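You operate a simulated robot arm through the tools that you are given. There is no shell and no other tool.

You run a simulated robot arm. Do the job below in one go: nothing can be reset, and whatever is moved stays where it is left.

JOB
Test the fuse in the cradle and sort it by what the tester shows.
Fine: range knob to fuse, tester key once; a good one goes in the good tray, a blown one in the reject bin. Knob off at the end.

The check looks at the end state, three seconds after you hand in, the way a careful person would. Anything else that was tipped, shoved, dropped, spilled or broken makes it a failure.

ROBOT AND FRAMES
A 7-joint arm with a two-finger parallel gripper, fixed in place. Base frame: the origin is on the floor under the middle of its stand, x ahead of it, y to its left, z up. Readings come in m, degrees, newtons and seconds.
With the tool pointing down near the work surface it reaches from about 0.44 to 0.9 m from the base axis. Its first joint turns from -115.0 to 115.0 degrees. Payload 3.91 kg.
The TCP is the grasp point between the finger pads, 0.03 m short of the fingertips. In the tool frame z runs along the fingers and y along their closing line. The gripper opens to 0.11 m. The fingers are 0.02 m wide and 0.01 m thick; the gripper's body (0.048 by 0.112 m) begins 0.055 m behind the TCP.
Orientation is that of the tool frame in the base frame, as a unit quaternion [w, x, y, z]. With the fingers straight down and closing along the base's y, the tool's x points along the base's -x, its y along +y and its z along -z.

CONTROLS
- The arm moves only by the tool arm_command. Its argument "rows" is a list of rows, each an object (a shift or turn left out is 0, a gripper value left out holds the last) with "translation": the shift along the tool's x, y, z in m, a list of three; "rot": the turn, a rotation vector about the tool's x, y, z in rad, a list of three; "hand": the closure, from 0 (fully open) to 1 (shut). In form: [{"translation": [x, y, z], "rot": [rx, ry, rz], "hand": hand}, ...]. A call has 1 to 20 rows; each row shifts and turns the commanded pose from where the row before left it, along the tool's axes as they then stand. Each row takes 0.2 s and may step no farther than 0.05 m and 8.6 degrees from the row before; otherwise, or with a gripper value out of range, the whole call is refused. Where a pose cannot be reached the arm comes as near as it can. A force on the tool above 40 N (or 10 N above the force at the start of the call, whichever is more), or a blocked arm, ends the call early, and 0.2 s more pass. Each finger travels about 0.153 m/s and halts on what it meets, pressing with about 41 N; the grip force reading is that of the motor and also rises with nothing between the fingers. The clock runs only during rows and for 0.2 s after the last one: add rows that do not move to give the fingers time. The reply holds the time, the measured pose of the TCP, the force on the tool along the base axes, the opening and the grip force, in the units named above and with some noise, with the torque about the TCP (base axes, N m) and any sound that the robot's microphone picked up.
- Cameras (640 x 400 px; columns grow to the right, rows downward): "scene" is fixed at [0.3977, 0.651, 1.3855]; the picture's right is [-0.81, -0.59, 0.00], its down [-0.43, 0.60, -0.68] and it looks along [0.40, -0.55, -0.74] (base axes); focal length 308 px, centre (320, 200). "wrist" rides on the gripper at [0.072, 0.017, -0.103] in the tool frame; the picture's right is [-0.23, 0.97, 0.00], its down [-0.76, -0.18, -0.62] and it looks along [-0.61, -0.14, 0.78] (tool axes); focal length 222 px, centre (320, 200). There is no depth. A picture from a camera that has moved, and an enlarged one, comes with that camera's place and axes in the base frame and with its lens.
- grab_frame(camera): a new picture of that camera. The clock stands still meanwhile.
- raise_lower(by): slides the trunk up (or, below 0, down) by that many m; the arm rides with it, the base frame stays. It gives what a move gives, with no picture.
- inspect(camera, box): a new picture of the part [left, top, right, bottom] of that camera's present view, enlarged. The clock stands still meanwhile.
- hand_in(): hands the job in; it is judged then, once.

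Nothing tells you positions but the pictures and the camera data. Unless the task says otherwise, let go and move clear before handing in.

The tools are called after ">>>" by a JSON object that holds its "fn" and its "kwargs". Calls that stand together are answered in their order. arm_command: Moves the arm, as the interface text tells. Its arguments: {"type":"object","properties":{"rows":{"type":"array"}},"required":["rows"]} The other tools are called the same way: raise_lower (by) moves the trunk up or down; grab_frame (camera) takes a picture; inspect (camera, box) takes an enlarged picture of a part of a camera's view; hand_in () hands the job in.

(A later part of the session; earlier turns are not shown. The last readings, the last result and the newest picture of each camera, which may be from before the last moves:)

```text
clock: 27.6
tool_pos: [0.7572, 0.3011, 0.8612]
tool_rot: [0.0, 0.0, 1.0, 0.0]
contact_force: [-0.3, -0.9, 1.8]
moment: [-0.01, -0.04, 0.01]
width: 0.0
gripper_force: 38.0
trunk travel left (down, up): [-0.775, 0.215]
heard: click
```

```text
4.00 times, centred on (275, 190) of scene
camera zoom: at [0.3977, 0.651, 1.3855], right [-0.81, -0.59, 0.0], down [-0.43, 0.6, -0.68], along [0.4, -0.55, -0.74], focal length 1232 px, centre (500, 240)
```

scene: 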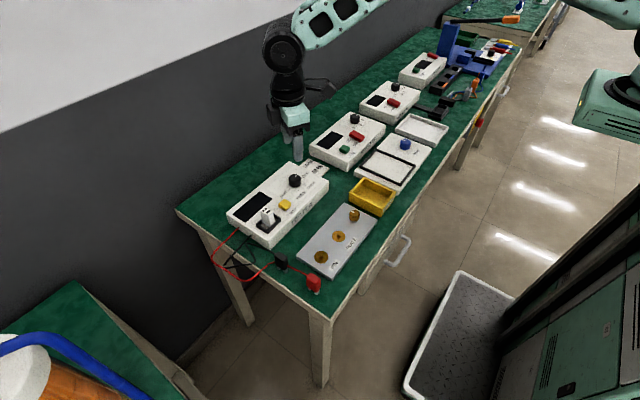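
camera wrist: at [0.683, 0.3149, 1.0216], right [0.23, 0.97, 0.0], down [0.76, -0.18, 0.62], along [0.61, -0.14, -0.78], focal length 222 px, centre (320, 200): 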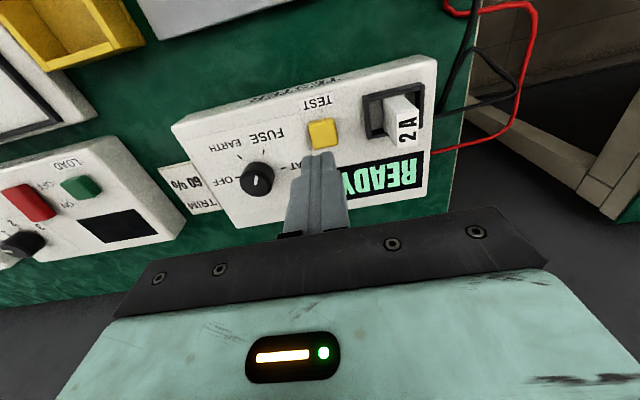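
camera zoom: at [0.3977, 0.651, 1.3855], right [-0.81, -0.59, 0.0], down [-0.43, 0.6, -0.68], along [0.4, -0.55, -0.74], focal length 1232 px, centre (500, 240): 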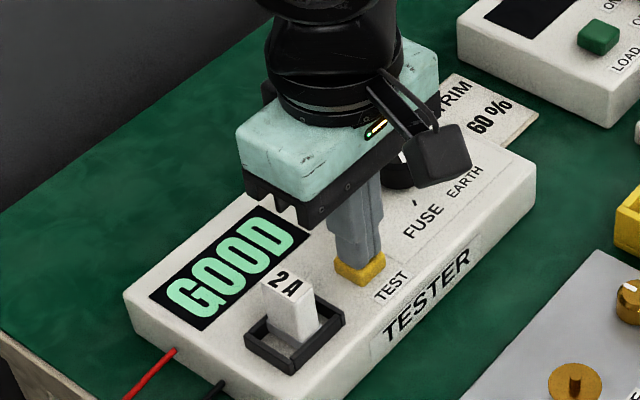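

A click was heard and the display reads GOOD. I lift straight off the key in one move and confirm the reading holds.

>>> {"fn": "arm_command", "kwargs": {"rows": [{"translation": [0, 0, -0.03]}, {"translation": [0, 0, -0.04]}, {"translation": [0, 0, -0.03]}, {}]}}

>>> {"fn": "inspect", "kwargs": {"camera": "scene", "box": [220, 140, 330, 240]}}

```text
clock: 28.6
tool_pos: [0.7607, 0.3001, 0.963]
tool_rot: [0.0, 0.0, 1.0, 0.0]
contact_force: [0.6, -1.0, -0.1]
moment: [0.02, 0.03, 0.02]
width: 0.0
gripper_force: 37.9
trunk travel left (down, up): [-0.775, 0.215]
```

```text
4.00 times, centred on (275, 190) of scene
camera zoom: at [0.3977, 0.651, 1.3855], right [-0.81, -0.59, 0.0], down [-0.43, 0.6, -0.68], along [0.4, -0.55, -0.74], focal length 1232 px, centre (500, 240)
```

zoom: 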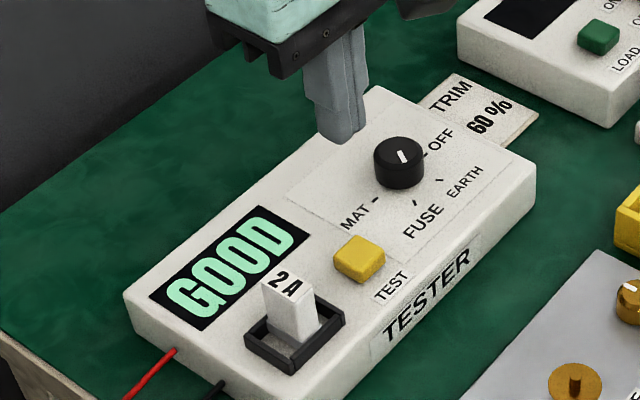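

The result is GOOD, so the fuse goes in the GOOD tray. I open the fingers to 50 mm and move over the fuse at about (0.756, 0.362).

>>> {"fn": "arm_command", "kwargs": {"rows": [{"translation": [0.0015, 0.0306, 0], "hand": 0.5455}, {"translation": [0.0015, 0.0306, 0]}, {}, {}, {"translation": [0, 0, 0.03]}, {}, {}]}}

>>> {"fn": "grab_frame", "kwargs": {"camera": "wrist"}}

>>> {"fn": "inspect", "kwargs": {"camera": "scene", "box": [210, 140, 320, 240]}}

```text
clock: 30.2
tool_pos: [0.754, 0.3622, 0.9326]
tool_rot: [0.0, 0.0, 1.0, 0.0]
contact_force: [0.3, 0.3, -0.1]
moment: [-0.01, 0.0, 0.01]
width: 0.0502
gripper_force: 0.0
trunk travel left (down, up): [-0.775, 0.215]
```

```text
taken
camera wrist: at [0.6807, 0.3789, 1.0356], right [0.23, 0.97, 0.0], down [0.76, -0.18, 0.62], along [0.61, -0.14, -0.78], focal length 222 px, centre (320, 200)
```

wrist: 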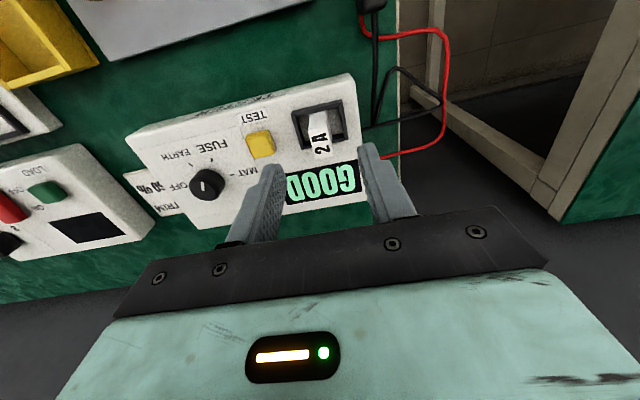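

```text
4.00 times, centred on (265, 190) of scene
camera zoom: at [0.3977, 0.651, 1.3855], right [-0.81, -0.59, 0.0], down [-0.43, 0.6, -0.68], along [0.4, -0.55, -0.74], focal length 1232 px, centre (540, 240)
```

zoom: 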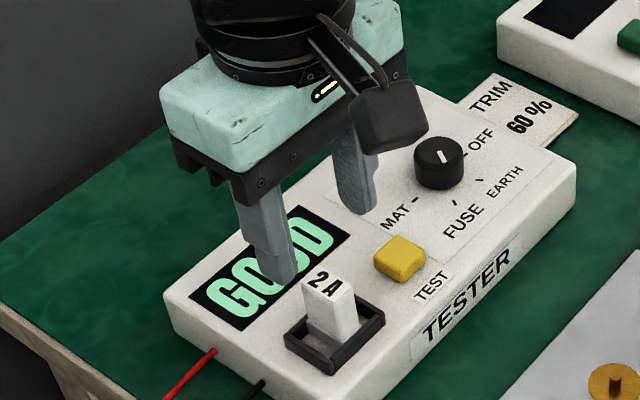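

The gripper is over the fuse and about 3 mm short in x. I verify the fuse position from this view.

>>> {"fn": "inspect", "kwargs": {"camera": "wrist", "box": [280, 90, 360, 170]}}

```text
5.00 times, centred on (320, 130) of wrist
camera zoom: at [0.6807, 0.3789, 1.0356], right [0.23, 0.97, 0.0], down [0.76, -0.18, 0.62], along [0.61, -0.14, -0.78], focal length 1111 px, centre (320, 550)
```

zoom: 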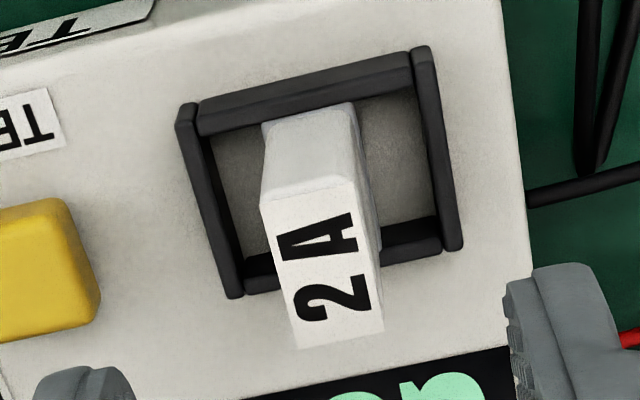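

The fuse is centred at (0.7555, 0.362) between the fingers. I descend with the tips stopping above the cradle rim, then close gently.

>>> {"fn": "arm_command", "kwargs": {"rows": [{"translation": [-0.0025, 0, 0.02]}, {"translation": [0, 0, 0.02]}, {"translation": [0, 0, 0.02]}, {}, {}]}}

>>> {"fn": "inspect", "kwargs": {"camera": "scene", "box": [210, 140, 320, 240]}}

>>> {"fn": "grab_frame", "kwargs": {"camera": "wrist"}}

```text
clock: 31.4
tool_pos: [0.7498, 0.3557, 0.8736]
tool_rot: [-0.001, 0.0, 1.0, 0.001]
contact_force: [-0.6, -0.2, 1.0]
moment: [0.0, 0.01, 0.01]
width: 0.05
gripper_force: 0.1
out of reach, approached as far as the arm can: row 1, 3
trunk travel left (down, up): [-0.775, 0.215]
```

```text
4.00 times, centred on (265, 190) of scene
camera zoom: at [0.3977, 0.651, 1.3855], right [-0.81, -0.59, 0.0], down [-0.43, 0.6, -0.68], along [0.4, -0.55, -0.74], focal length 1232 px, centre (540, 240)
```

zoom: 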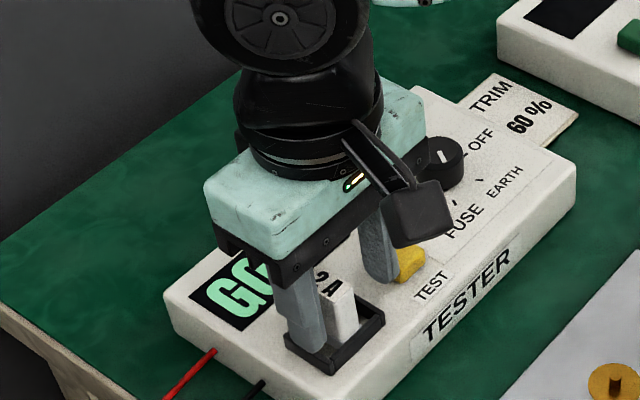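

```text
taken
camera wrist: at [0.6768, 0.3729, 0.9755], right [0.23, 0.97, 0.0], down [0.76, -0.18, 0.62], along [0.61, -0.14, -0.78], focal length 222 px, centre (320, 200)
```

wrist: 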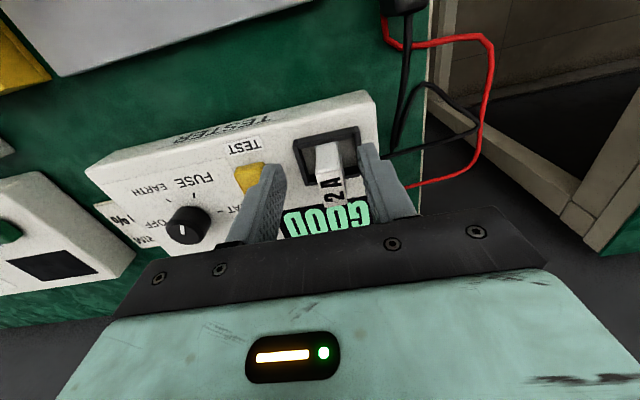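

The arm ran out of reach at this trunk height, leaving the TCP about 6 mm short. The fuse is untouched, so I lift clear and lower the trunk to gain reach.

>>> {"fn": "arm_command", "kwargs": {"rows": [{"translation": [0, 0, -0.03]}, {"translation": [0, 0, -0.05]}, {"translation": [0, 0, -0.05]}, {"translation": [0, 0, -0.05]}, {}]}}

```text
clock: 32.6
tool_pos: [0.751, 0.3579, 1.0533]
tool_rot: [0.0, 0.0, 1.0, 0.0]
contact_force: [-0.3, 1.2, 0.2]
moment: [0.0, 0.01, 0.01]
width: 0.0499
gripper_force: 0.1
trunk travel left (down, up): [-0.775, 0.215]
```

The TCP is clear at z = 1.05. I lower the trunk 0.10 m, which brings the fingertips to about 0.92, still above the fuse.

>>> {"fn": "raise_lower", "kwargs": {"by": -0.1}}

>>> {"fn": "grab_frame", "kwargs": {"camera": "scene"}}

>>> {"fn": "grab_frame", "kwargs": {"camera": "wrist"}}

```text
clock: 33.9
tool_pos: [0.7521, 0.3572, 0.9543]
tool_rot: [0.0, 0.0, 1.0, 0.0]
contact_force: [-0.4, 0.7, 0.7]
moment: [-0.01, 0.01, 0.03]
width: 0.05
gripper_force: 0.1
trunk travel left (down, up): [-0.675, 0.315]
```

```text
taken
```

scene: 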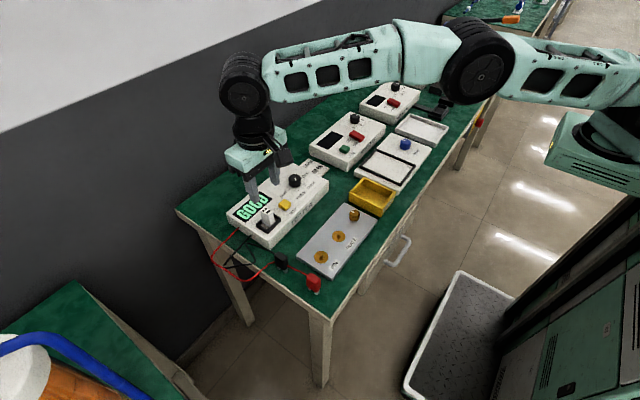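

```text
taken
camera wrist: at [0.6794, 0.3747, 1.0571], right [0.23, 0.97, 0.0], down [0.76, -0.18, 0.62], along [0.61, -0.14, -0.78], focal length 222 px, centre (320, 200)
```

wrist: 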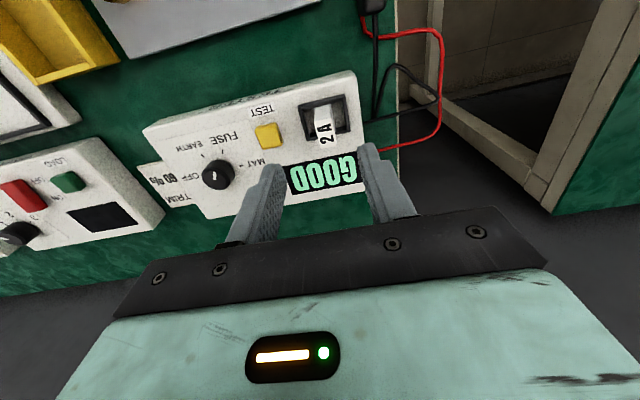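

The arm is clear of everything after lowering. I correct the lateral offset, descend partway and check reach again.

>>> {"fn": "arm_command", "kwargs": {"rows": [{"translation": [-0.0041, 0.0043, 0.01]}, {"translation": [0, 0, 0.02]}, {}, {}]}}

>>> {"fn": "inspect", "kwargs": {"camera": "wrist", "box": [260, 80, 400, 220]}}

```text
clock: 34.9
tool_pos: [0.7566, 0.3611, 0.9235]
tool_rot: [0.0, 0.0, 1.0, 0.0]
contact_force: [0.3, 0.1, -0.6]
moment: [-0.02, -0.04, 0.0]
width: 0.0503
gripper_force: 0.1
trunk travel left (down, up): [-0.675, 0.315]
```

```text
2.86 times, centred on (330, 150) of wrist
camera zoom: at [0.6837, 0.3786, 1.0264], right [0.23, 0.97, 0.0], down [0.76, -0.18, 0.62], along [0.61, -0.14, -0.78], focal length 635 px, centre (291, 343)
```

zoom: 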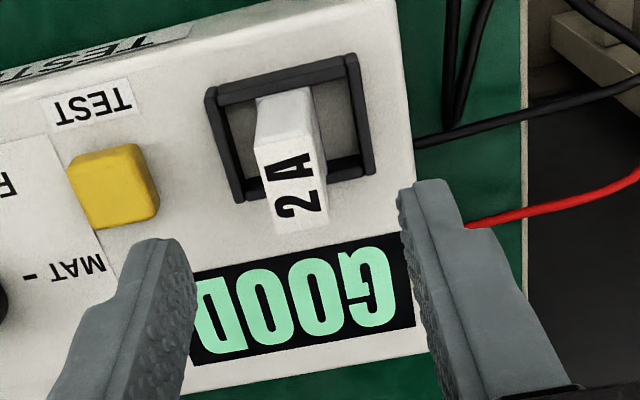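

Position is right over the fuse now, at (0.756, 0.3615). I descend to the grasp height of about 0.872.

>>> {"fn": "arm_command", "kwargs": {"rows": [{"translation": [0, 0, 0.018]}, {"translation": [0, 0, 0.018]}, {"translation": [0, 0, 0.0155]}, {}, {}]}}

>>> {"fn": "inspect", "kwargs": {"camera": "scene", "box": [210, 140, 320, 240]}}

>>> {"fn": "inspect", "kwargs": {"camera": "wrist", "box": [260, 80, 400, 220]}}

```text
clock: 36.1
tool_pos: [0.7571, 0.3613, 0.8724]
tool_rot: [0.0, 0.0, 1.0, 0.001]
contact_force: [0.1, 0.0, -0.4]
moment: [0.0, -0.02, -0.02]
width: 0.0499
gripper_force: 0.0
trunk travel left (down, up): [-0.675, 0.315]
```

```text
4.00 times, centred on (265, 190) of scene
camera zoom: at [0.3977, 0.651, 1.3855], right [-0.81, -0.59, 0.0], down [-0.43, 0.6, -0.68], along [0.4, -0.55, -0.74], focal length 1232 px, centre (540, 240)
```

zoom: 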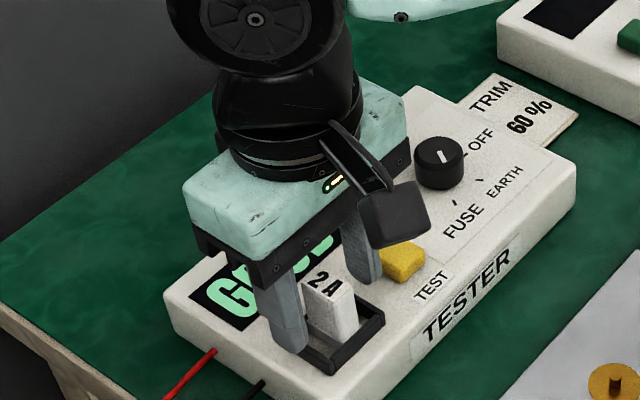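

```text
2.86 times, centred on (330, 150) of wrist
camera zoom: at [0.6845, 0.3791, 0.9754], right [0.23, 0.97, 0.0], down [0.76, -0.18, 0.62], along [0.61, -0.14, -0.78], focal length 635 px, centre (291, 343)
```

zoom: 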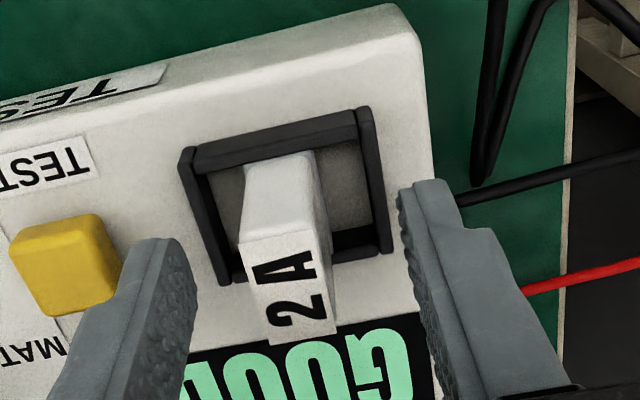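

Fingers straddle the fuse above the cradle rim. I close in steps and monitor the side force.

>>> {"fn": "arm_command", "kwargs": {"rows": [{"hand": 0.7}, {"hand": 0.78}, {"hand": 0.83}, {}]}}

>>> {"fn": "arm_command", "kwargs": {"rows": [{"hand": 0.86}, {"hand": 0.88}, {"hand": 0.9}, {}, {}]}}

```text
clock: 37.1
tool_pos: [0.7577, 0.3614, 0.8721]
tool_rot: [0.0, 0.0, 1.0, 0.001]
contact_force: [0.0, 0.2, -0.9]
moment: [-0.02, 0.01, 0.0]
width: 0.0185
gripper_force: 0.1
trunk travel left (down, up): [-0.675, 0.315]
```

```text
clock: 38.3
tool_pos: [0.7574, 0.3609, 0.8732]
tool_rot: [0.001, 0.0, 1.0, 0.001]
contact_force: [0.1, 0.1, -0.4]
moment: [-0.01, 0.0, -0.02]
width: 0.0144
gripper_force: 40.7
trunk travel left (down, up): [-0.675, 0.315]
```

The fuse is gripped at 14.4 mm with no side load. I lift slowly and check it comes free without dragging the cradle.

>>> {"fn": "arm_command", "kwargs": {"rows": [{"translation": [0, 0, -0.005]}, {"translation": [0, 0, -0.01]}, {"translation": [0, 0, -0.015]}, {}]}}

>>> {"fn": "inspect", "kwargs": {"camera": "scene", "box": [210, 140, 320, 240]}}

```text
clock: 39.3
tool_pos: [0.757, 0.3618, 0.9006]
tool_rot: [0.0, 0.0, 1.0, 0.0]
contact_force: [0.0, 0.3, -0.7]
moment: [-0.01, 0.0, -0.01]
width: 0.0144
gripper_force: 40.9
trunk travel left (down, up): [-0.675, 0.315]
```

```text
4.00 times, centred on (265, 190) of scene
camera zoom: at [0.3977, 0.651, 1.3855], right [-0.81, -0.59, 0.0], down [-0.43, 0.6, -0.68], along [0.4, -0.55, -0.74], focal length 1232 px, centre (540, 240)
```

zoom: 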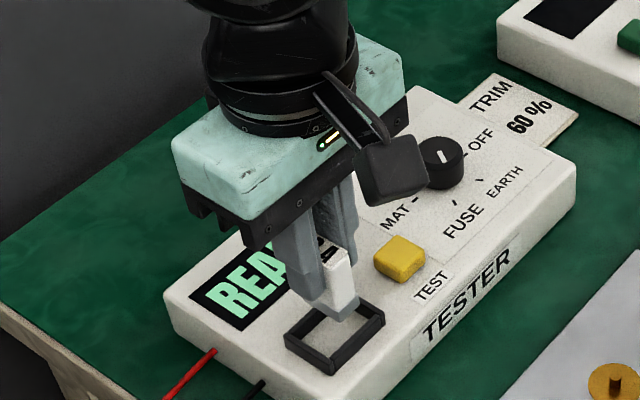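

The fuse is out cleanly. I raise to about z = 1.0 and carry it across to above the GOOD tray at (0.635, -0.247).

>>> {"fn": "arm_command", "kwargs": {"rows": [{"translation": [0, 0, -0.04]}, {"translation": [0, 0, -0.04]}, {"translation": [0, 0, -0.02]}, {"translation": [0.0087, -0.0435, 0]}, {"translation": [0.0087, -0.0435, 0]}, {"translation": [0.0087, -0.0435, 0]}, {"translation": [0.0087, -0.0435, 0]}, {"translation": [0.0087, -0.0435, 0]}, {"translation": [0.0087, -0.0435, 0]}, {"translation": [0.0087, -0.0435, 0]}, {"translation": [0.0087, -0.0435, 0]}, {"translation": [0.0087, -0.0435, 0]}, {"translation": [0.0087, -0.0435, 0]}, {"translation": [0.0087, -0.0435, 0]}, {"translation": [0.0087, -0.0435, 0]}, {"translation": [0.0087, -0.0435, 0]}, {"translation": [0.0087, -0.0435, 0]}, {}]}}

>>> {"fn": "grab_frame", "kwargs": {"camera": "wrist"}}

>>> {"fn": "grab_frame", "kwargs": {"camera": "scene"}}

```text
clock: 43.1
tool_pos: [0.9203, -0.1181, 1.0703]
tool_rot: [-0.001, 0.0, 1.0, 0.0]
contact_force: [0.8, 0.3, 0.8]
moment: [-0.01, -0.04, 0.02]
width: 0.0142
gripper_force: 40.8
out of reach, approached as far as the arm can: row 3, 4, 5, 6, 7, 8, 9, 10, 11, 12, 13, 14, 15, 16, 17
trunk travel left (down, up): [-0.675, 0.315]
```

```text
taken
camera wrist: at [0.8471, -0.1003, 1.1719], right [0.23, 0.97, 0.0], down [0.76, -0.18, 0.62], along [0.61, -0.14, -0.78], focal length 222 px, centre (320, 200)
```

wrist: 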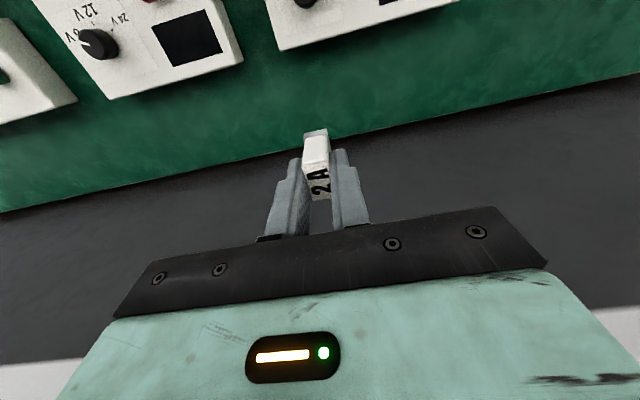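

```text
taken
```

scene: 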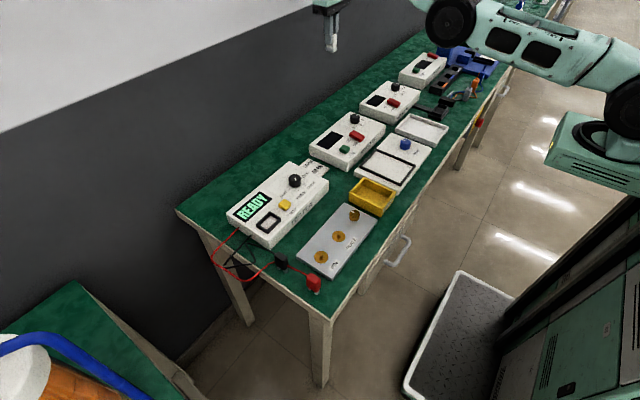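

The lowered arm stretched to its limit and drifted outward to (0.92, -0.118, 1.07). It still holds the fuse and has touched nothing. I bring it back inward with small steps and watch how it responds.

>>> {"fn": "arm_command", "kwargs": {"rows": [{"translation": [0.015, 0, 0.01]}, {"translation": [0.015, 0, 0.01]}, {}]}}

```text
clock: 43.9
tool_pos: [0.9213, -0.1163, 1.0625]
tool_rot: [-0.001, 0.0, 1.0, 0.0]
contact_force: [-0.4, 0.9, 0.3]
moment: [0.01, 0.0, -0.01]
width: 0.0143
gripper_force: 41.3
out of reach, approached as far as the arm can: row 1, 2
trunk travel left (down, up): [-0.675, 0.315]
```

A 3 cm inward request didn't move it, which looks like the arm being near a straight-elbow singularity. I test a downward step to see which direction the arm accepts.

>>> {"fn": "arm_command", "kwargs": {"rows": [{"translation": [0, 0, 0.01]}, {"translation": [0, 0, 0.01]}, {}]}}

>>> {"fn": "grab_frame", "kwargs": {"camera": "scene"}}

```text
clock: 44.7
tool_pos: [0.9249, -0.114, 1.0426]
tool_rot: [-0.001, 0.0, 1.0, 0.0]
contact_force: [0.3, -0.3, -0.8]
moment: [0.0, 0.01, 0.03]
width: 0.0142
gripper_force: 40.7
out of reach, approached as far as the arm can: row 2
trunk travel left (down, up): [-0.675, 0.315]
```

```text
taken
```

scene: 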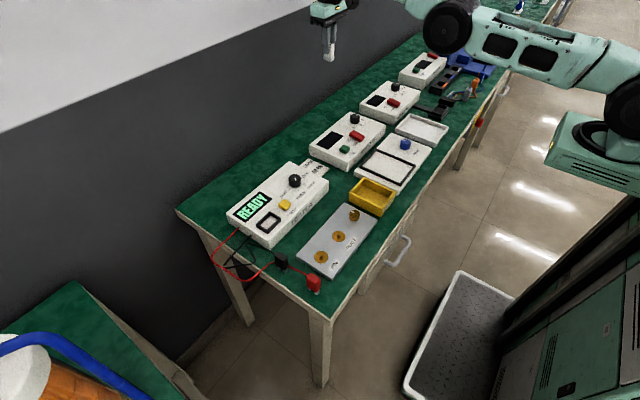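

Downward motion is only partly accepted and the arm creeps outward, so a joint limit is likely active rather than lack of length. I probe tangential and inward-with-upward directions with small steps.

>>> {"fn": "arm_command", "kwargs": {"rows": [{"translation": [0.01, 0, -0.02]}, {}]}}

>>> {"fn": "arm_command", "kwargs": {"rows": [{"translation": [0, 0.02, 0]}, {}]}}

```text
clock: 45.3
tool_pos: [0.9215, -0.1142, 1.0641]
tool_rot: [-0.001, 0.0, 1.0, 0.0]
contact_force: [0.1, 0.3, 0.3]
moment: [0.02, 0.01, 0.01]
width: 0.0143
gripper_force: 40.8
out of reach, approached as far as the arm can: row 1
trunk travel left (down, up): [-0.675, 0.315]
```

```text
clock: 45.9
tool_pos: [0.9211, -0.0956, 1.0641]
tool_rot: [0.0, 0.0, 1.0, 0.0]
contact_force: [0.0, -0.3, 0.2]
moment: [0.01, 0.03, -0.01]
width: 0.0144
gripper_force: 41.2
trunk travel left (down, up): [-0.675, 0.315]
```

Sideways works but inward does not. I test whether a small tool tilt frees the inward motion, since the gripped fuse can tolerate that.

>>> {"fn": "arm_command", "kwargs": {"rows": [{"rot": [0, 0.1, 0]}, {"translation": [0.02, 0, 0]}, {}]}}

```text
clock: 46.7
tool_pos: [0.9005, -0.0926, 1.0627]
tool_rot: [-0.051, 0.0, 0.999, 0.0]
contact_force: [0.0, -0.7, -0.4]
moment: [-0.02, 0.02, 0.0]
width: 0.0143
gripper_force: 40.8
out of reach, approached as far as the arm can: row 1, 2
trunk travel left (down, up): [-0.675, 0.315]
```

Tilting moved only the TCP while the wrist stayed at full stretch, so the elbow is near straight. I ask for a longer inward pull in free air to see whether it starts bending.

>>> {"fn": "arm_command", "kwargs": {"rows": [{"translation": [0.04, 0, 0]}, {"translation": [0.04, 0, 0]}, {"translation": [0.04, 0, 0]}, {}]}}

>>> {"fn": "grab_frame", "kwargs": {"camera": "scene"}}

```text
clock: 47.7
tool_pos: [0.8907, -0.0848, 1.0982]
tool_rot: [-0.051, -0.001, 0.999, -0.001]
contact_force: [0.2, -0.5, 0.0]
moment: [-0.02, 0.03, -0.02]
width: 0.0143
gripper_force: 41.4
out of reach, approached as far as the arm can: row 1, 2, 3
trunk travel left (down, up): [-0.675, 0.315]
```

```text
taken
```

scene: 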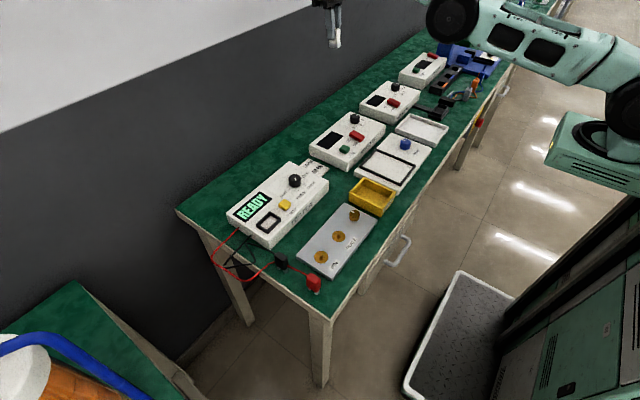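

The wrist slides along an arc when pulled inward, so one joint is at its limit for this height relative to the trunk. Raising the trunk lets the arm work lower relative to its shoulder, so I raise it 0.2 m into free space.

>>> {"fn": "raise_lower", "kwargs": {"by": 0.2}}

>>> {"fn": "arm_command", "kwargs": {"rows": [{"translation": [0, 0, 0.02]}, {"translation": [0, 0, 0.02]}, {"translation": [0, 0, 0.02]}, {}]}}

```text
clock: 49.9
tool_pos: [0.8909, -0.0859, 1.2965]
tool_rot: [-0.051, 0.0, 0.999, 0.0]
contact_force: [-0.2, 0.1, 0.4]
moment: [-0.01, 0.03, 0.0]
width: 0.0144
gripper_force: 40.8
trunk travel left (down, up): [-0.875, 0.115]
```

```text
clock: 50.9
tool_pos: [0.9061, -0.0872, 1.241]
tool_rot: [-0.051, 0.0, 0.999, 0.0]
contact_force: [0.4, 1.1, 0.4]
moment: [-0.02, -0.02, 0.03]
width: 0.0144
gripper_force: 41.4
out of reach, approached as far as the arm can: row 1, 2, 3
trunk travel left (down, up): [-0.875, 0.115]
```

It is following the same arc downward safely. I continue lowering to see where inward motion becomes available.

>>> {"fn": "arm_command", "kwargs": {"rows": [{"translation": [0.01, 0, 0.03]}, {"translation": [0.01, 0, 0.03]}, {"translation": [0.01, 0, 0.03]}, {"translation": [0.01, 0, 0.03]}, {}]}}

>>> {"fn": "grab_frame", "kwargs": {"camera": "scene"}}

```text
clock: 52.1
tool_pos: [0.9182, -0.0799, 1.1326]
tool_rot: [-0.052, 0.0, 0.999, 0.0]
contact_force: [-0.5, 1.0, -0.5]
moment: [0.03, 0.01, 0.0]
width: 0.0145
gripper_force: 41.3
out of reach, approached as far as the arm can: row 1, 2, 3, 4
trunk travel left (down, up): [-0.875, 0.115]
```

```text
taken
```

scene: 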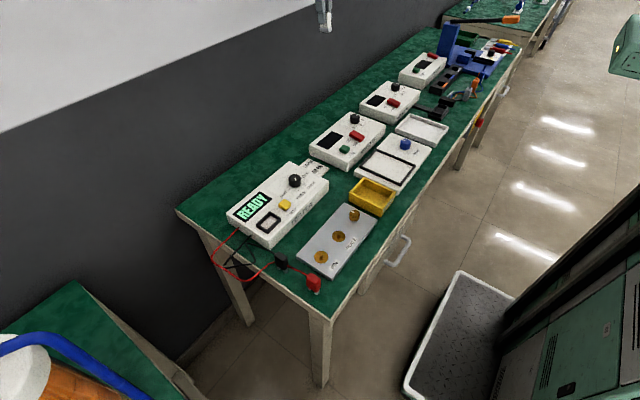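

Still on the arc with free space around. To keep clear of the wall I swing sideways toward the tray's bearing while undoing the tilt, then continue down.

>>> {"fn": "arm_command", "kwargs": {"rows": [{"rot": [0, -0.1, 0], "translation": [0, -0.02, 0]}, {"translation": [0.005, -0.035, 0]}, {"translation": [0.007, -0.035, 0]}, {"translation": [0.008, -0.035, 0]}, {"translation": [0.01, -0.035, 0]}, {"translation": [0.012, -0.035, 0]}, {"translation": [0.012, -0.035, 0]}, {}]}}

>>> {"fn": "grab_frame", "kwargs": {"camera": "wrist"}}

```text
clock: 53.9
tool_pos: [0.9129, -0.3131, 1.1392]
tool_rot: [-0.003, 0.0, 1.0, 0.0]
contact_force: [0.0, -0.5, 0.6]
moment: [-0.01, -0.03, 0.01]
width: 0.0144
gripper_force: 41.3
out of reach, approached as far as the arm can: row 1, 2, 3, 4, 5, 6, 7
trunk travel left (down, up): [-0.875, 0.115]
```

```text
taken
camera wrist: at [0.8403, -0.297, 1.2423], right [0.23, 0.97, 0.0], down [0.76, -0.18, 0.62], along [0.6, -0.14, -0.78], focal length 222 px, centre (320, 200)
```

wrist: 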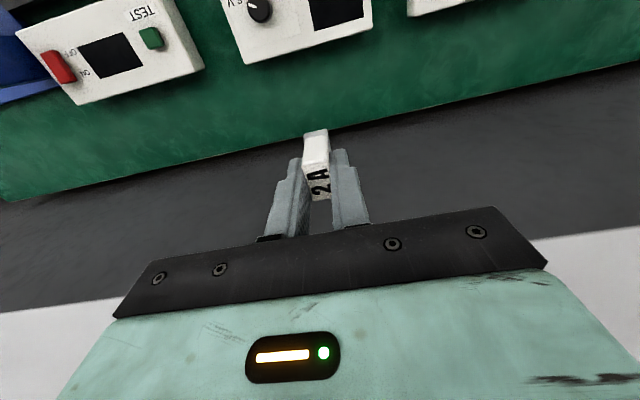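

The inward limit seems to shift with the arm's bearing, which suggests a roll joint is at its stop because I hold the tool's yaw fixed. I let the tool yaw clockwise with the arm and test inward again.

>>> {"fn": "arm_command", "kwargs": {"rows": [{"rot": [0, 0, 0.13]}, {"rot": [0, 0, 0.13]}, {"rot": [0, 0, 0.13]}, {}]}}

>>> {"fn": "grab_frame", "kwargs": {"camera": "scene"}}

```text
clock: 54.9
tool_pos: [0.9131, -0.314, 1.1362]
tool_rot: [-0.001, 0.194, 0.981, 0.0]
contact_force: [0.2, -0.1, -0.6]
moment: [-0.02, -0.02, 0.03]
width: 0.0143
gripper_force: 40.8
trunk travel left (down, up): [-0.875, 0.115]
```

```text
taken
```

scene: 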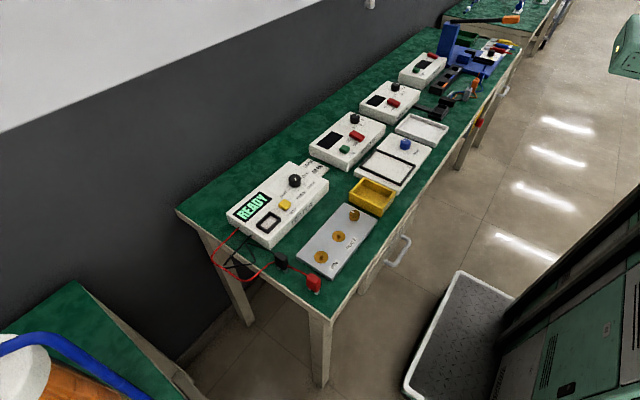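

Yaw turned freely. Tool x now points straight back toward the base, so I test a small inward pull.

>>> {"fn": "arm_command", "kwargs": {"rows": [{"translation": [0.02, 0, 0]}, {"translation": [0.02, 0, 0]}, {}]}}

```text
clock: 55.7
tool_pos: [0.9146, -0.3127, 1.1366]
tool_rot: [-0.001, 0.194, 0.981, 0.0]
contact_force: [0.9, -0.4, -0.8]
moment: [-0.03, 0.02, 0.03]
width: 0.0143
gripper_force: 41.2
out of reach, approached as far as the arm can: row 1, 2
trunk travel left (down, up): [-0.875, 0.115]
```

Pure inward gives no motion at all, so the elbow is exactly straight here. Going down should bend the elbow the right way, so I lower in steps with plenty of clearance and watch.

>>> {"fn": "arm_command", "kwargs": {"rows": [{"translation": [0, 0, 0.025]}, {"translation": [0, 0, 0.025]}, {"translation": [0, 0, 0.025]}, {}]}}

```text
clock: 56.7
tool_pos: [0.9136, -0.3142, 1.065]
tool_rot: [-0.001, 0.194, 0.981, 0.0]
contact_force: [0.6, 0.6, 0.4]
moment: [0.02, 0.04, 0.0]
width: 0.0142
gripper_force: 40.8
trunk travel left (down, up): [-0.875, 0.115]
```

The downward moves were accepted fully with no limit reported. I test inward again from here.

>>> {"fn": "arm_command", "kwargs": {"rows": [{"translation": [0.015, 0, 0.01]}, {"translation": [0.015, 0, 0.01]}, {}]}}

```text
clock: 57.5
tool_pos: [0.9134, -0.3105, 1.0432]
tool_rot: [-0.002, 0.194, 0.981, 0.0]
contact_force: [0.5, 0.7, -0.1]
moment: [0.01, -0.02, 0.01]
width: 0.0143
gripper_force: 41.1
out of reach, approached as far as the arm can: row 1, 2
trunk travel left (down, up): [-0.875, 0.115]
```

Inward is still refused at this height. I raise the trunk the rest of the way so I can go much lower relative to the shoulder while staying high over the bench.

>>> {"fn": "raise_lower", "kwargs": {"by": 0.11}}

>>> {"fn": "arm_command", "kwargs": {"rows": [{"translation": [0, 0, 0.03]}, {"translation": [0, 0, 0.03]}, {"translation": [0, 0, 0.03]}, {"translation": [0, 0, 0.03]}, {}]}}

>>> {"fn": "grab_frame", "kwargs": {"camera": "scene"}}

```text
clock: 58.9
tool_pos: [0.9114, -0.3123, 1.1533]
tool_rot: [-0.002, 0.193, 0.981, 0.0]
contact_force: [0.2, 0.3, -0.7]
moment: [-0.04, 0.01, 0.02]
width: 0.0144
gripper_force: 40.6
trunk travel left (down, up): [-0.985, 0.005]
```

```text
clock: 60.1
tool_pos: [0.8972, -0.3076, 1.0371]
tool_rot: [-0.001, 0.194, 0.981, 0.0]
contact_force: [0.3, -0.1, 0.0]
moment: [-0.03, -0.03, 0.01]
width: 0.0145
gripper_force: 41.3
out of reach, approached as far as the arm can: row 2, 3, 4
trunk travel left (down, up): [-0.985, 0.005]
```

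```text
taken
```

scene: 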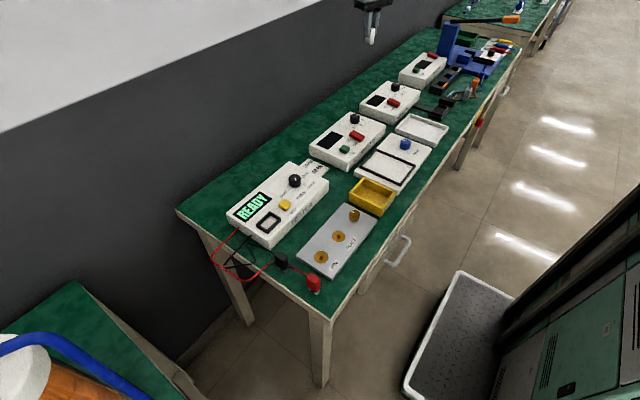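

Now it follows the true outer reach inward as it lowers. I test inward here with two small steps.

>>> {"fn": "arm_command", "kwargs": {"rows": [{"translation": [0.02, 0, 0]}, {"translation": [0.02, 0, 0]}, {}]}}

```text
clock: 60.9
tool_pos: [0.8957, -0.3039, 1.0329]
tool_rot: [-0.003, 0.195, 0.981, 0.0]
contact_force: [-0.3, 0.7, -0.1]
moment: [0.01, 0.0, -0.01]
width: 0.0145
gripper_force: 40.7
out of reach, approached as far as the arm can: row 1, 2
trunk travel left (down, up): [-0.985, 0.005]
```

Working from the pictures, the elbow is swung out sideways and is straight toward -y, and it only bends when the hand moves toward +y. So I sweep toward +y with a slight inward component.

>>> {"fn": "arm_command", "kwargs": {"rows": [{"translation": [0.002, 0.03, 0]}, {"translation": [0.004, 0.03, 0]}, {"translation": [0.006, 0.03, 0]}, {"translation": [0.008, 0.03, 0]}, {"translation": [0.01, 0.03, 0]}, {}]}}

```text
clock: 62.3
tool_pos: [0.923, -0.1549, 1.0357]
tool_rot: [-0.001, 0.194, 0.981, 0.0]
contact_force: [-0.1, 0.4, 0.7]
moment: [-0.01, -0.01, -0.04]
width: 0.0142
gripper_force: 40.8
trunk travel left (down, up): [-0.985, 0.005]
```

No limits reported this time. I continue inward with some sweep to the left.

>>> {"fn": "arm_command", "kwargs": {"rows": [{"translation": [0.015, 0.015, 0]}, {"translation": [0.02, 0.015, 0]}, {"translation": [0.025, 0.015, 0]}, {"translation": [0.03, 0.01, 0]}, {}]}}

```text
clock: 63.5
tool_pos: [0.8612, -0.0719, 1.0306]
tool_rot: [0.0, 0.194, 0.981, 0.0]
contact_force: [0.7, 0.0, -0.9]
moment: [-0.02, 0.0, 0.03]
width: 0.0144
gripper_force: 41.4
trunk travel left (down, up): [-0.985, 0.005]
```

It's free now. I continue retracting toward the base to about x = 0.58.

>>> {"fn": "arm_command", "kwargs": {"rows": [{"translation": [0.037, -0.0152, 0]}, {"translation": [0.037, -0.0152, 0]}, {"translation": [0.037, -0.0152, 0]}, {"translation": [0.037, -0.0152, 0]}, {"translation": [0.037, -0.0152, 0]}, {"translation": [0.037, -0.0152, 0]}, {"translation": [0.037, -0.0152, 0]}, {}]}}

>>> {"fn": "grab_frame", "kwargs": {"camera": "scene"}}

>>> {"fn": "grab_frame", "kwargs": {"camera": "wrist"}}

```text
clock: 65.3
tool_pos: [0.5797, -0.0709, 1.0314]
tool_rot: [-0.001, 0.194, 0.981, 0.0]
contact_force: [0.3, -1.1, -0.7]
moment: [-0.01, 0.03, -0.01]
width: 0.0144
gripper_force: 41.1
trunk travel left (down, up): [-0.985, 0.005]
```

```text
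taken
```

scene: 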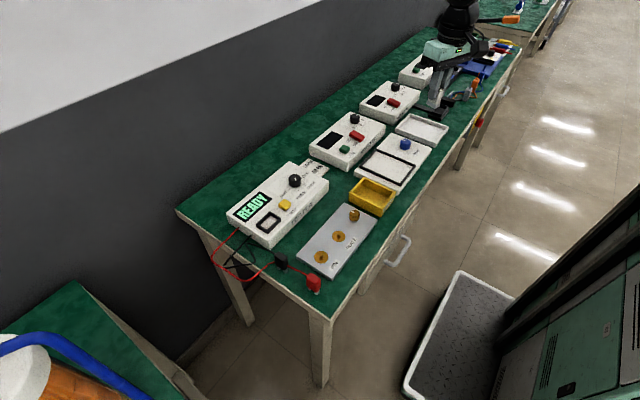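

```text
taken
camera wrist: at [0.5189, -0.0279, 1.1348], right [0.58, 0.81, 0.0], down [0.64, -0.45, 0.62], along [0.51, -0.36, -0.78], focal length 222 px, centre (320, 200)
```

wrist: 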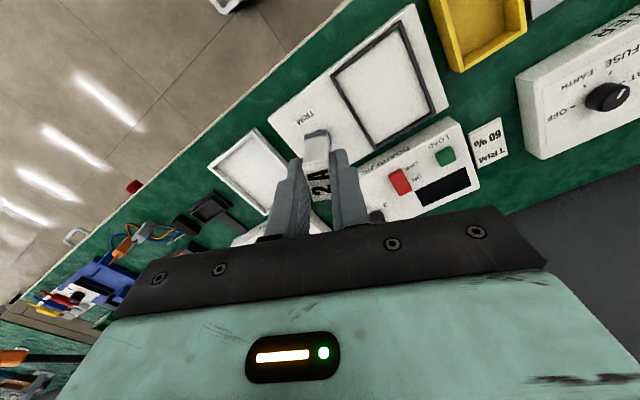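

The arm is retracted and normal again, still holding the fuse. I undo the yaw and move over the GOOD tray at the current height.

>>> {"fn": "arm_command", "kwargs": {"rows": [{"rot": [0, 0, -0.13]}, {"rot": [0, 0, -0.13]}, {"rot": [0, 0, -0.13]}, {"translation": [-0.0138, -0.044, 0]}, {}]}}

>>> {"fn": "arm_command", "kwargs": {"rows": [{"translation": [-0.0138, -0.044, 0]}, {"translation": [-0.0138, -0.044, 0]}, {"translation": [-0.0138, -0.044, 0]}, {}, {}]}}

>>> {"fn": "grab_frame", "kwargs": {"camera": "wrist"}}

>>> {"fn": "grab_frame", "kwargs": {"camera": "scene"}}

```text
clock: 66.5
tool_pos: [0.5963, -0.1119, 1.0324]
tool_rot: [-0.002, 0.0, 1.0, 0.0]
contact_force: [-0.6, -0.8, -0.2]
moment: [0.03, -0.02, 0.01]
width: 0.0143
gripper_force: 41.0
trunk travel left (down, up): [-0.985, 0.005]
```

```text
clock: 67.7
tool_pos: [0.6384, -0.2449, 1.0349]
tool_rot: [-0.002, 0.0, 1.0, 0.0]
contact_force: [-0.3, 1.1, -0.2]
moment: [0.02, 0.01, 0.01]
width: 0.0144
gripper_force: 40.7
trunk travel left (down, up): [-0.985, 0.005]
```

```text
taken
camera wrist: at [0.566, -0.228, 1.1374], right [0.23, 0.97, 0.0], down [0.76, -0.18, 0.62], along [0.6, -0.14, -0.78], focal length 222 px, centre (320, 200)
```

wrist: 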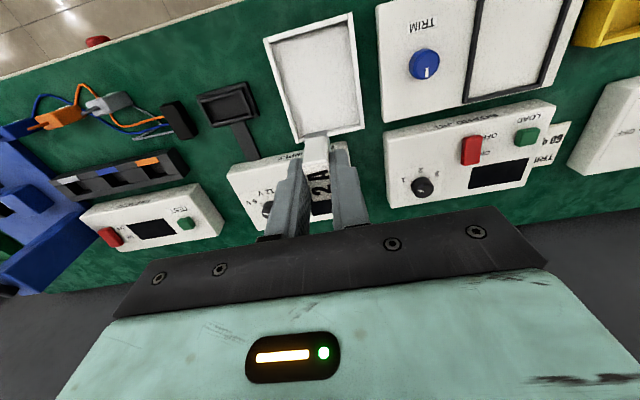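

```text
taken
```

scene: 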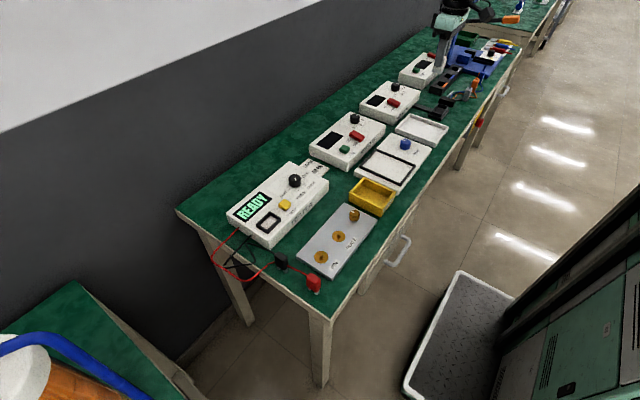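

I'm over the tray area. I zoom in to fix the tray's position and rim height from this second view.

>>> {"fn": "inspect", "kwargs": {"camera": "wrist", "box": [250, 5, 380, 150]}}

>>> {"fn": "inspect", "kwargs": {"camera": "wrist", "box": [270, 100, 370, 220]}}

```text
2.76 times, centred on (315, 78) of wrist
camera zoom: at [0.566, -0.228, 1.1374], right [0.23, 0.97, 0.0], down [0.76, -0.18, 0.62], along [0.6, -0.14, -0.78], focal length 613 px, centre (334, 538)
```

zoom: 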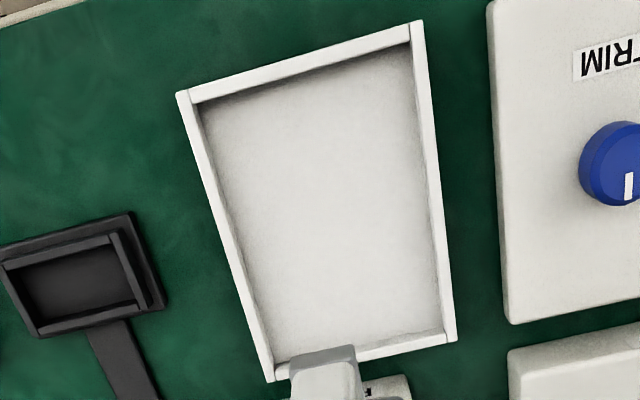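

```text
3.33 times, centred on (320, 160) of wrist
camera zoom: at [0.566, -0.228, 1.1374], right [0.23, 0.97, 0.0], down [0.76, -0.18, 0.62], along [0.6, -0.14, -0.78], focal length 740 px, centre (320, 333)
```

zoom: 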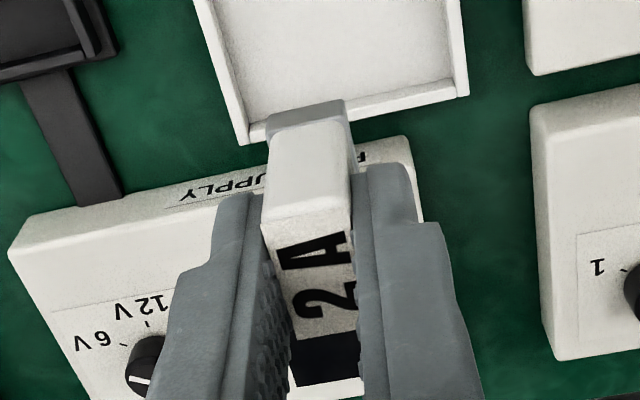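

The tray spans x 0.564–0.706 and y -0.301 to -0.190, with its rim near 0.795, and I'm centred over it. I descend by lowering the trunk 0.15 m, which keeps the arm posture unchanged.

>>> {"fn": "raise_lower", "kwargs": {"by": -0.15}}

>>> {"fn": "grab_frame", "kwargs": {"camera": "wrist"}}

>>> {"fn": "inspect", "kwargs": {"camera": "scene", "box": [360, 40, 500, 160]}}

```text
clock: 69.5
tool_pos: [0.6398, -0.2447, 0.885]
tool_rot: [-0.001, 0.0, 1.0, 0.0]
contact_force: [0.0, 0.1, -0.6]
moment: [-0.02, 0.0, 0.01]
width: 0.0145
gripper_force: 40.9
trunk travel left (down, up): [-0.835, 0.155]
```

```text
taken
camera wrist: at [0.566, -0.2276, 0.9875], right [0.23, 0.97, 0.0], down [0.76, -0.18, 0.62], along [0.6, -0.14, -0.78], focal length 222 px, centre (320, 200)
```

wrist: 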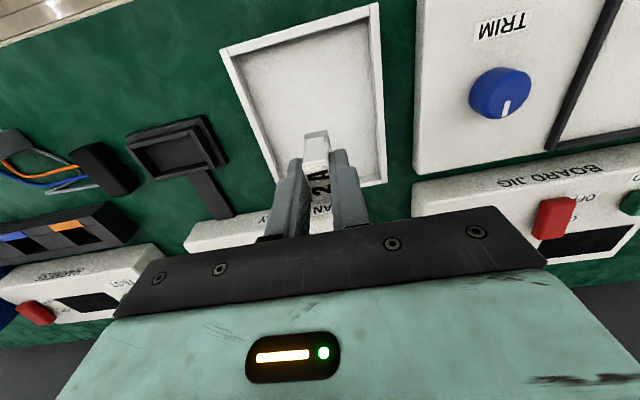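

```text
3.33 times, centred on (430, 100) of scene
camera zoom: at [0.3977, 0.651, 1.3855], right [-0.81, -0.59, 0.0], down [-0.43, 0.6, -0.68], along [0.4, -0.55, -0.74], focal length 1027 px, centre (-47, 533)
```

zoom: 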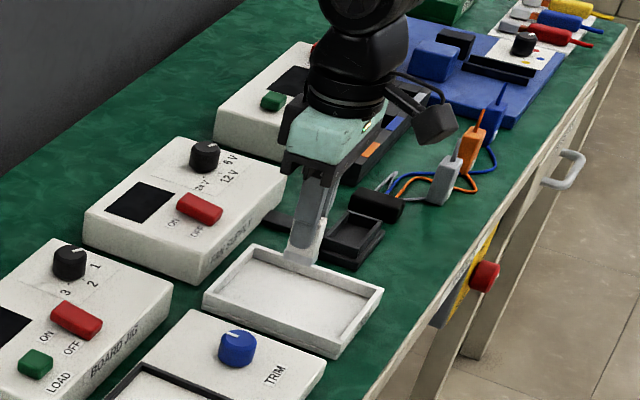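

The fuse hangs over the tray area at TCP z = 0.885. I lower it step by step to the tray floor while watching for contact force.

>>> {"fn": "arm_command", "kwargs": {"rows": [{"translation": [0.002, 0, 0.015]}, {"translation": [0.002, 0, 0.015]}, {}, {}]}}

>>> {"fn": "grab_frame", "kwargs": {"camera": "wrist"}}

>>> {"fn": "inspect", "kwargs": {"camera": "scene", "box": [390, 70, 470, 150]}}

```text
clock: 70.5
tool_pos: [0.6345, -0.2446, 0.8539]
tool_rot: [-0.001, 0.0, 1.0, -0.001]
contact_force: [-0.2, 0.7, -0.9]
moment: [0.0, -0.01, 0.01]
width: 0.0146
gripper_force: 40.3
trunk travel left (down, up): [-0.835, 0.155]
```

```text
taken
camera wrist: at [0.5614, -0.2277, 0.9576], right [0.23, 0.97, 0.0], down [0.76, -0.18, 0.62], along [0.6, -0.14, -0.78], focal length 222 px, centre (320, 200)
```

wrist: 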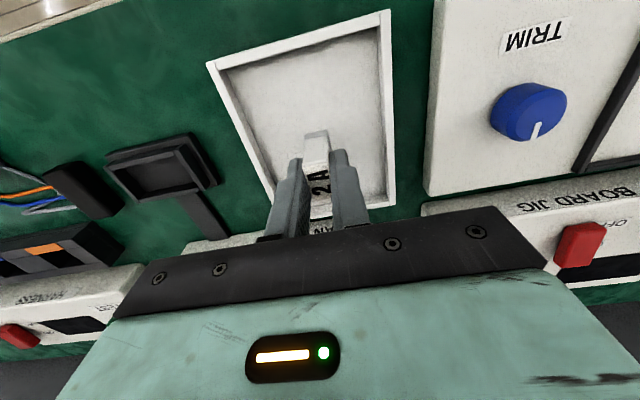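

```text
5.00 times, centred on (430, 110) of scene
camera zoom: at [0.3977, 0.651, 1.3855], right [-0.81, -0.59, 0.0], down [-0.43, 0.6, -0.68], along [0.4, -0.55, -0.74], focal length 1540 px, centre (-230, 650)
```

zoom: 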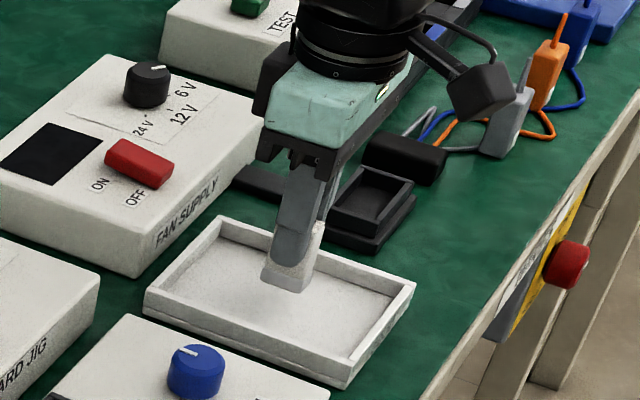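

The fuse is over the middle of the tray. I continue down in small steps.

>>> {"fn": "arm_command", "kwargs": {"rows": [{"translation": [0, 0, 0.006]}, {"translation": [0, 0, 0.006]}, {}]}}

>>> {"fn": "arm_command", "kwargs": {"rows": [{"translation": [0, 0, 0.003]}, {"translation": [0, 0, 0.003]}, {}]}}

>>> {"fn": "inspect", "kwargs": {"camera": "scene", "box": [390, 70, 470, 150]}}

```text
clock: 71.3
tool_pos: [0.6342, -0.2444, 0.8421]
tool_rot: [-0.001, 0.0, 1.0, 0.0]
contact_force: [-0.8, -0.6, -1.0]
moment: [-0.05, 0.01, -0.02]
width: 0.0141
gripper_force: 41.1
trunk travel left (down, up): [-0.835, 0.155]
```

```text
clock: 72.1
tool_pos: [0.634, -0.2439, 0.8363]
tool_rot: [0.0, 0.0, 1.0, -0.001]
contact_force: [-2.3, -0.9, 36.2]
moment: [-0.06, 0.06, -0.09]
width: 0.0142
gripper_force: 41.0
trunk travel left (down, up): [-0.835, 0.155]
```

```text
5.00 times, centred on (430, 110) of scene
camera zoom: at [0.3977, 0.651, 1.3855], right [-0.81, -0.59, 0.0], down [-0.43, 0.6, -0.68], along [0.4, -0.55, -0.74], focal length 1540 px, centre (-230, 650)
```

zoom: 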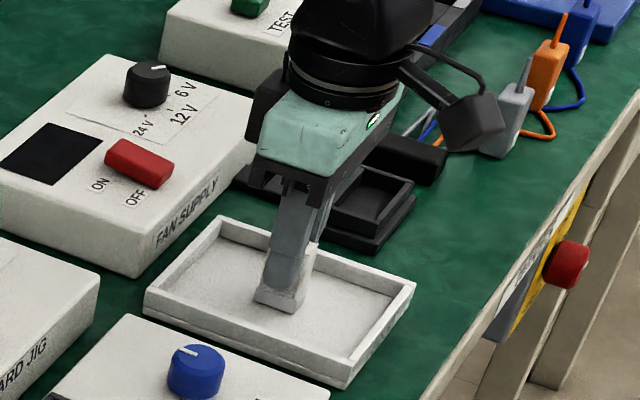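

It has touched the tray floor. I back off about 2.5 mm to relieve the load, then open the fingers gently.

>>> {"fn": "arm_command", "kwargs": {"rows": [{"translation": [0, 0, -0.0025]}, {}, {}]}}

>>> {"fn": "inspect", "kwargs": {"camera": "scene", "box": [405, 90, 455, 140]}}

```text
clock: 72.9
tool_pos: [0.6339, -0.2437, 0.8377]
tool_rot: [-0.002, -0.001, 1.0, 0.0]
contact_force: [1.4, 0.0, 4.2]
moment: [-0.06, -0.14, -0.02]
width: 0.0145
gripper_force: 41.2
trunk travel left (down, up): [-0.835, 0.155]
```

```text
8.00 times, centred on (430, 115) of scene
camera zoom: at [0.3977, 0.651, 1.3855], right [-0.81, -0.59, 0.0], down [-0.43, 0.6, -0.68], along [0.4, -0.55, -0.74], focal length 2465 px, centre (-560, 880)
```

zoom: 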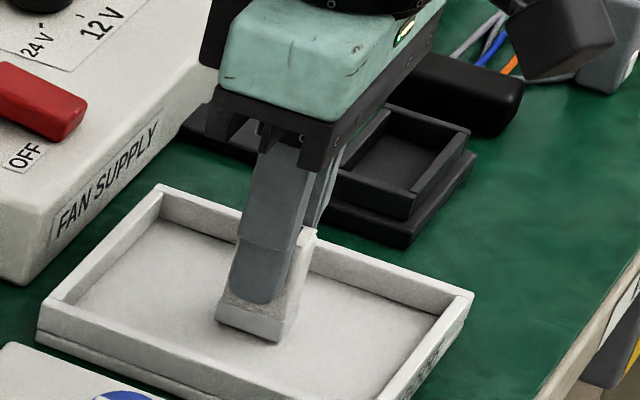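

The fuse rests on the tray floor with only about 4 N. I open the fingers and then lift straight up.

>>> {"fn": "arm_command", "kwargs": {"rows": [{"hand": 0.84}, {"hand": 0.78}, {"hand": 0.6}, {}, {}]}}

>>> {"fn": "inspect", "kwargs": {"camera": "scene", "box": [405, 90, 455, 140]}}

>>> {"fn": "inspect", "kwargs": {"camera": "wrist", "box": [250, 90, 390, 230]}}

```text
clock: 74.1
tool_pos: [0.635, -0.2448, 0.8388]
tool_rot: [-0.002, 0.001, 1.0, 0.0]
contact_force: [-0.5, -0.4, 0.5]
moment: [0.01, 0.02, 0.0]
width: 0.044
gripper_force: 0.1
trunk travel left (down, up): [-0.835, 0.155]
```

```text
8.00 times, centred on (430, 115) of scene
camera zoom: at [0.3977, 0.651, 1.3855], right [-0.81, -0.59, 0.0], down [-0.43, 0.6, -0.68], along [0.4, -0.55, -0.74], focal length 2465 px, centre (-560, 880)
```

zoom: 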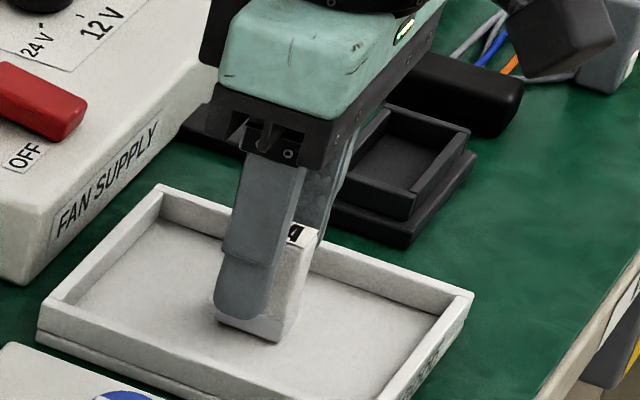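

```text
2.86 times, centred on (320, 160) of wrist
camera zoom: at [0.5619, -0.227, 0.9414], right [0.23, 0.97, 0.0], down [0.76, -0.18, 0.62], along [0.6, -0.14, -0.78], focal length 635 px, centre (320, 314)
```

zoom: 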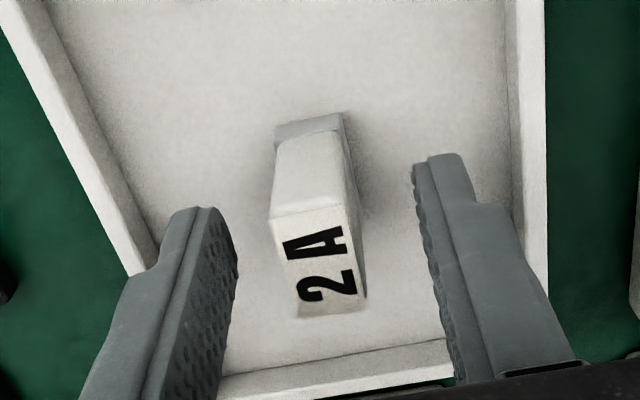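

The fuse stands upright in the GOOD tray. I lift straight up, clear of it.

>>> {"fn": "arm_command", "kwargs": {"rows": [{"translation": [0, 0, -0.02]}, {"translation": [0, 0, -0.04]}, {"translation": [0, 0, -0.04]}, {"translation": [0, 0, -0.04]}, {"translation": [0, 0, -0.04]}, {}]}}

>>> {"fn": "grab_frame", "kwargs": {"camera": "wrist"}}

>>> {"fn": "grab_frame", "kwargs": {"camera": "scene"}}

```text
clock: 75.5
tool_pos: [0.6361, -0.2442, 1.0163]
tool_rot: [-0.002, 0.0, 1.0, 0.001]
contact_force: [-0.9, -0.6, 0.4]
moment: [0.02, 0.0, 0.01]
width: 0.0441
gripper_force: 0.1
trunk travel left (down, up): [-0.835, 0.155]
```

```text
taken
camera wrist: at [0.5631, -0.2271, 1.1205], right [0.23, 0.97, 0.0], down [0.76, -0.18, 0.62], along [0.6, -0.14, -0.78], focal length 222 px, centre (320, 200)
```

wrist: 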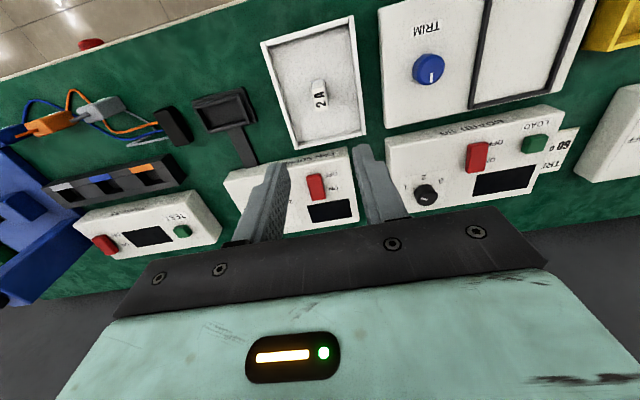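

```text
taken
```

scene: 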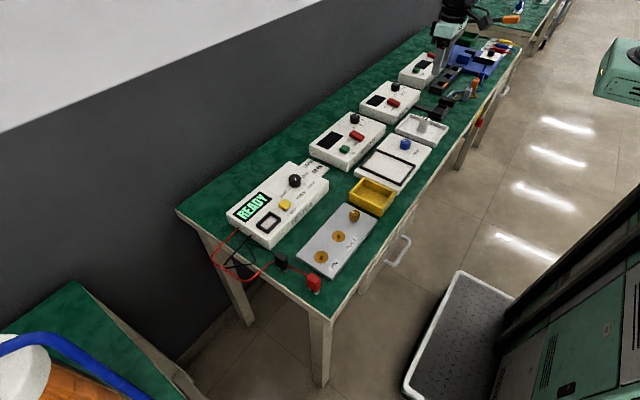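

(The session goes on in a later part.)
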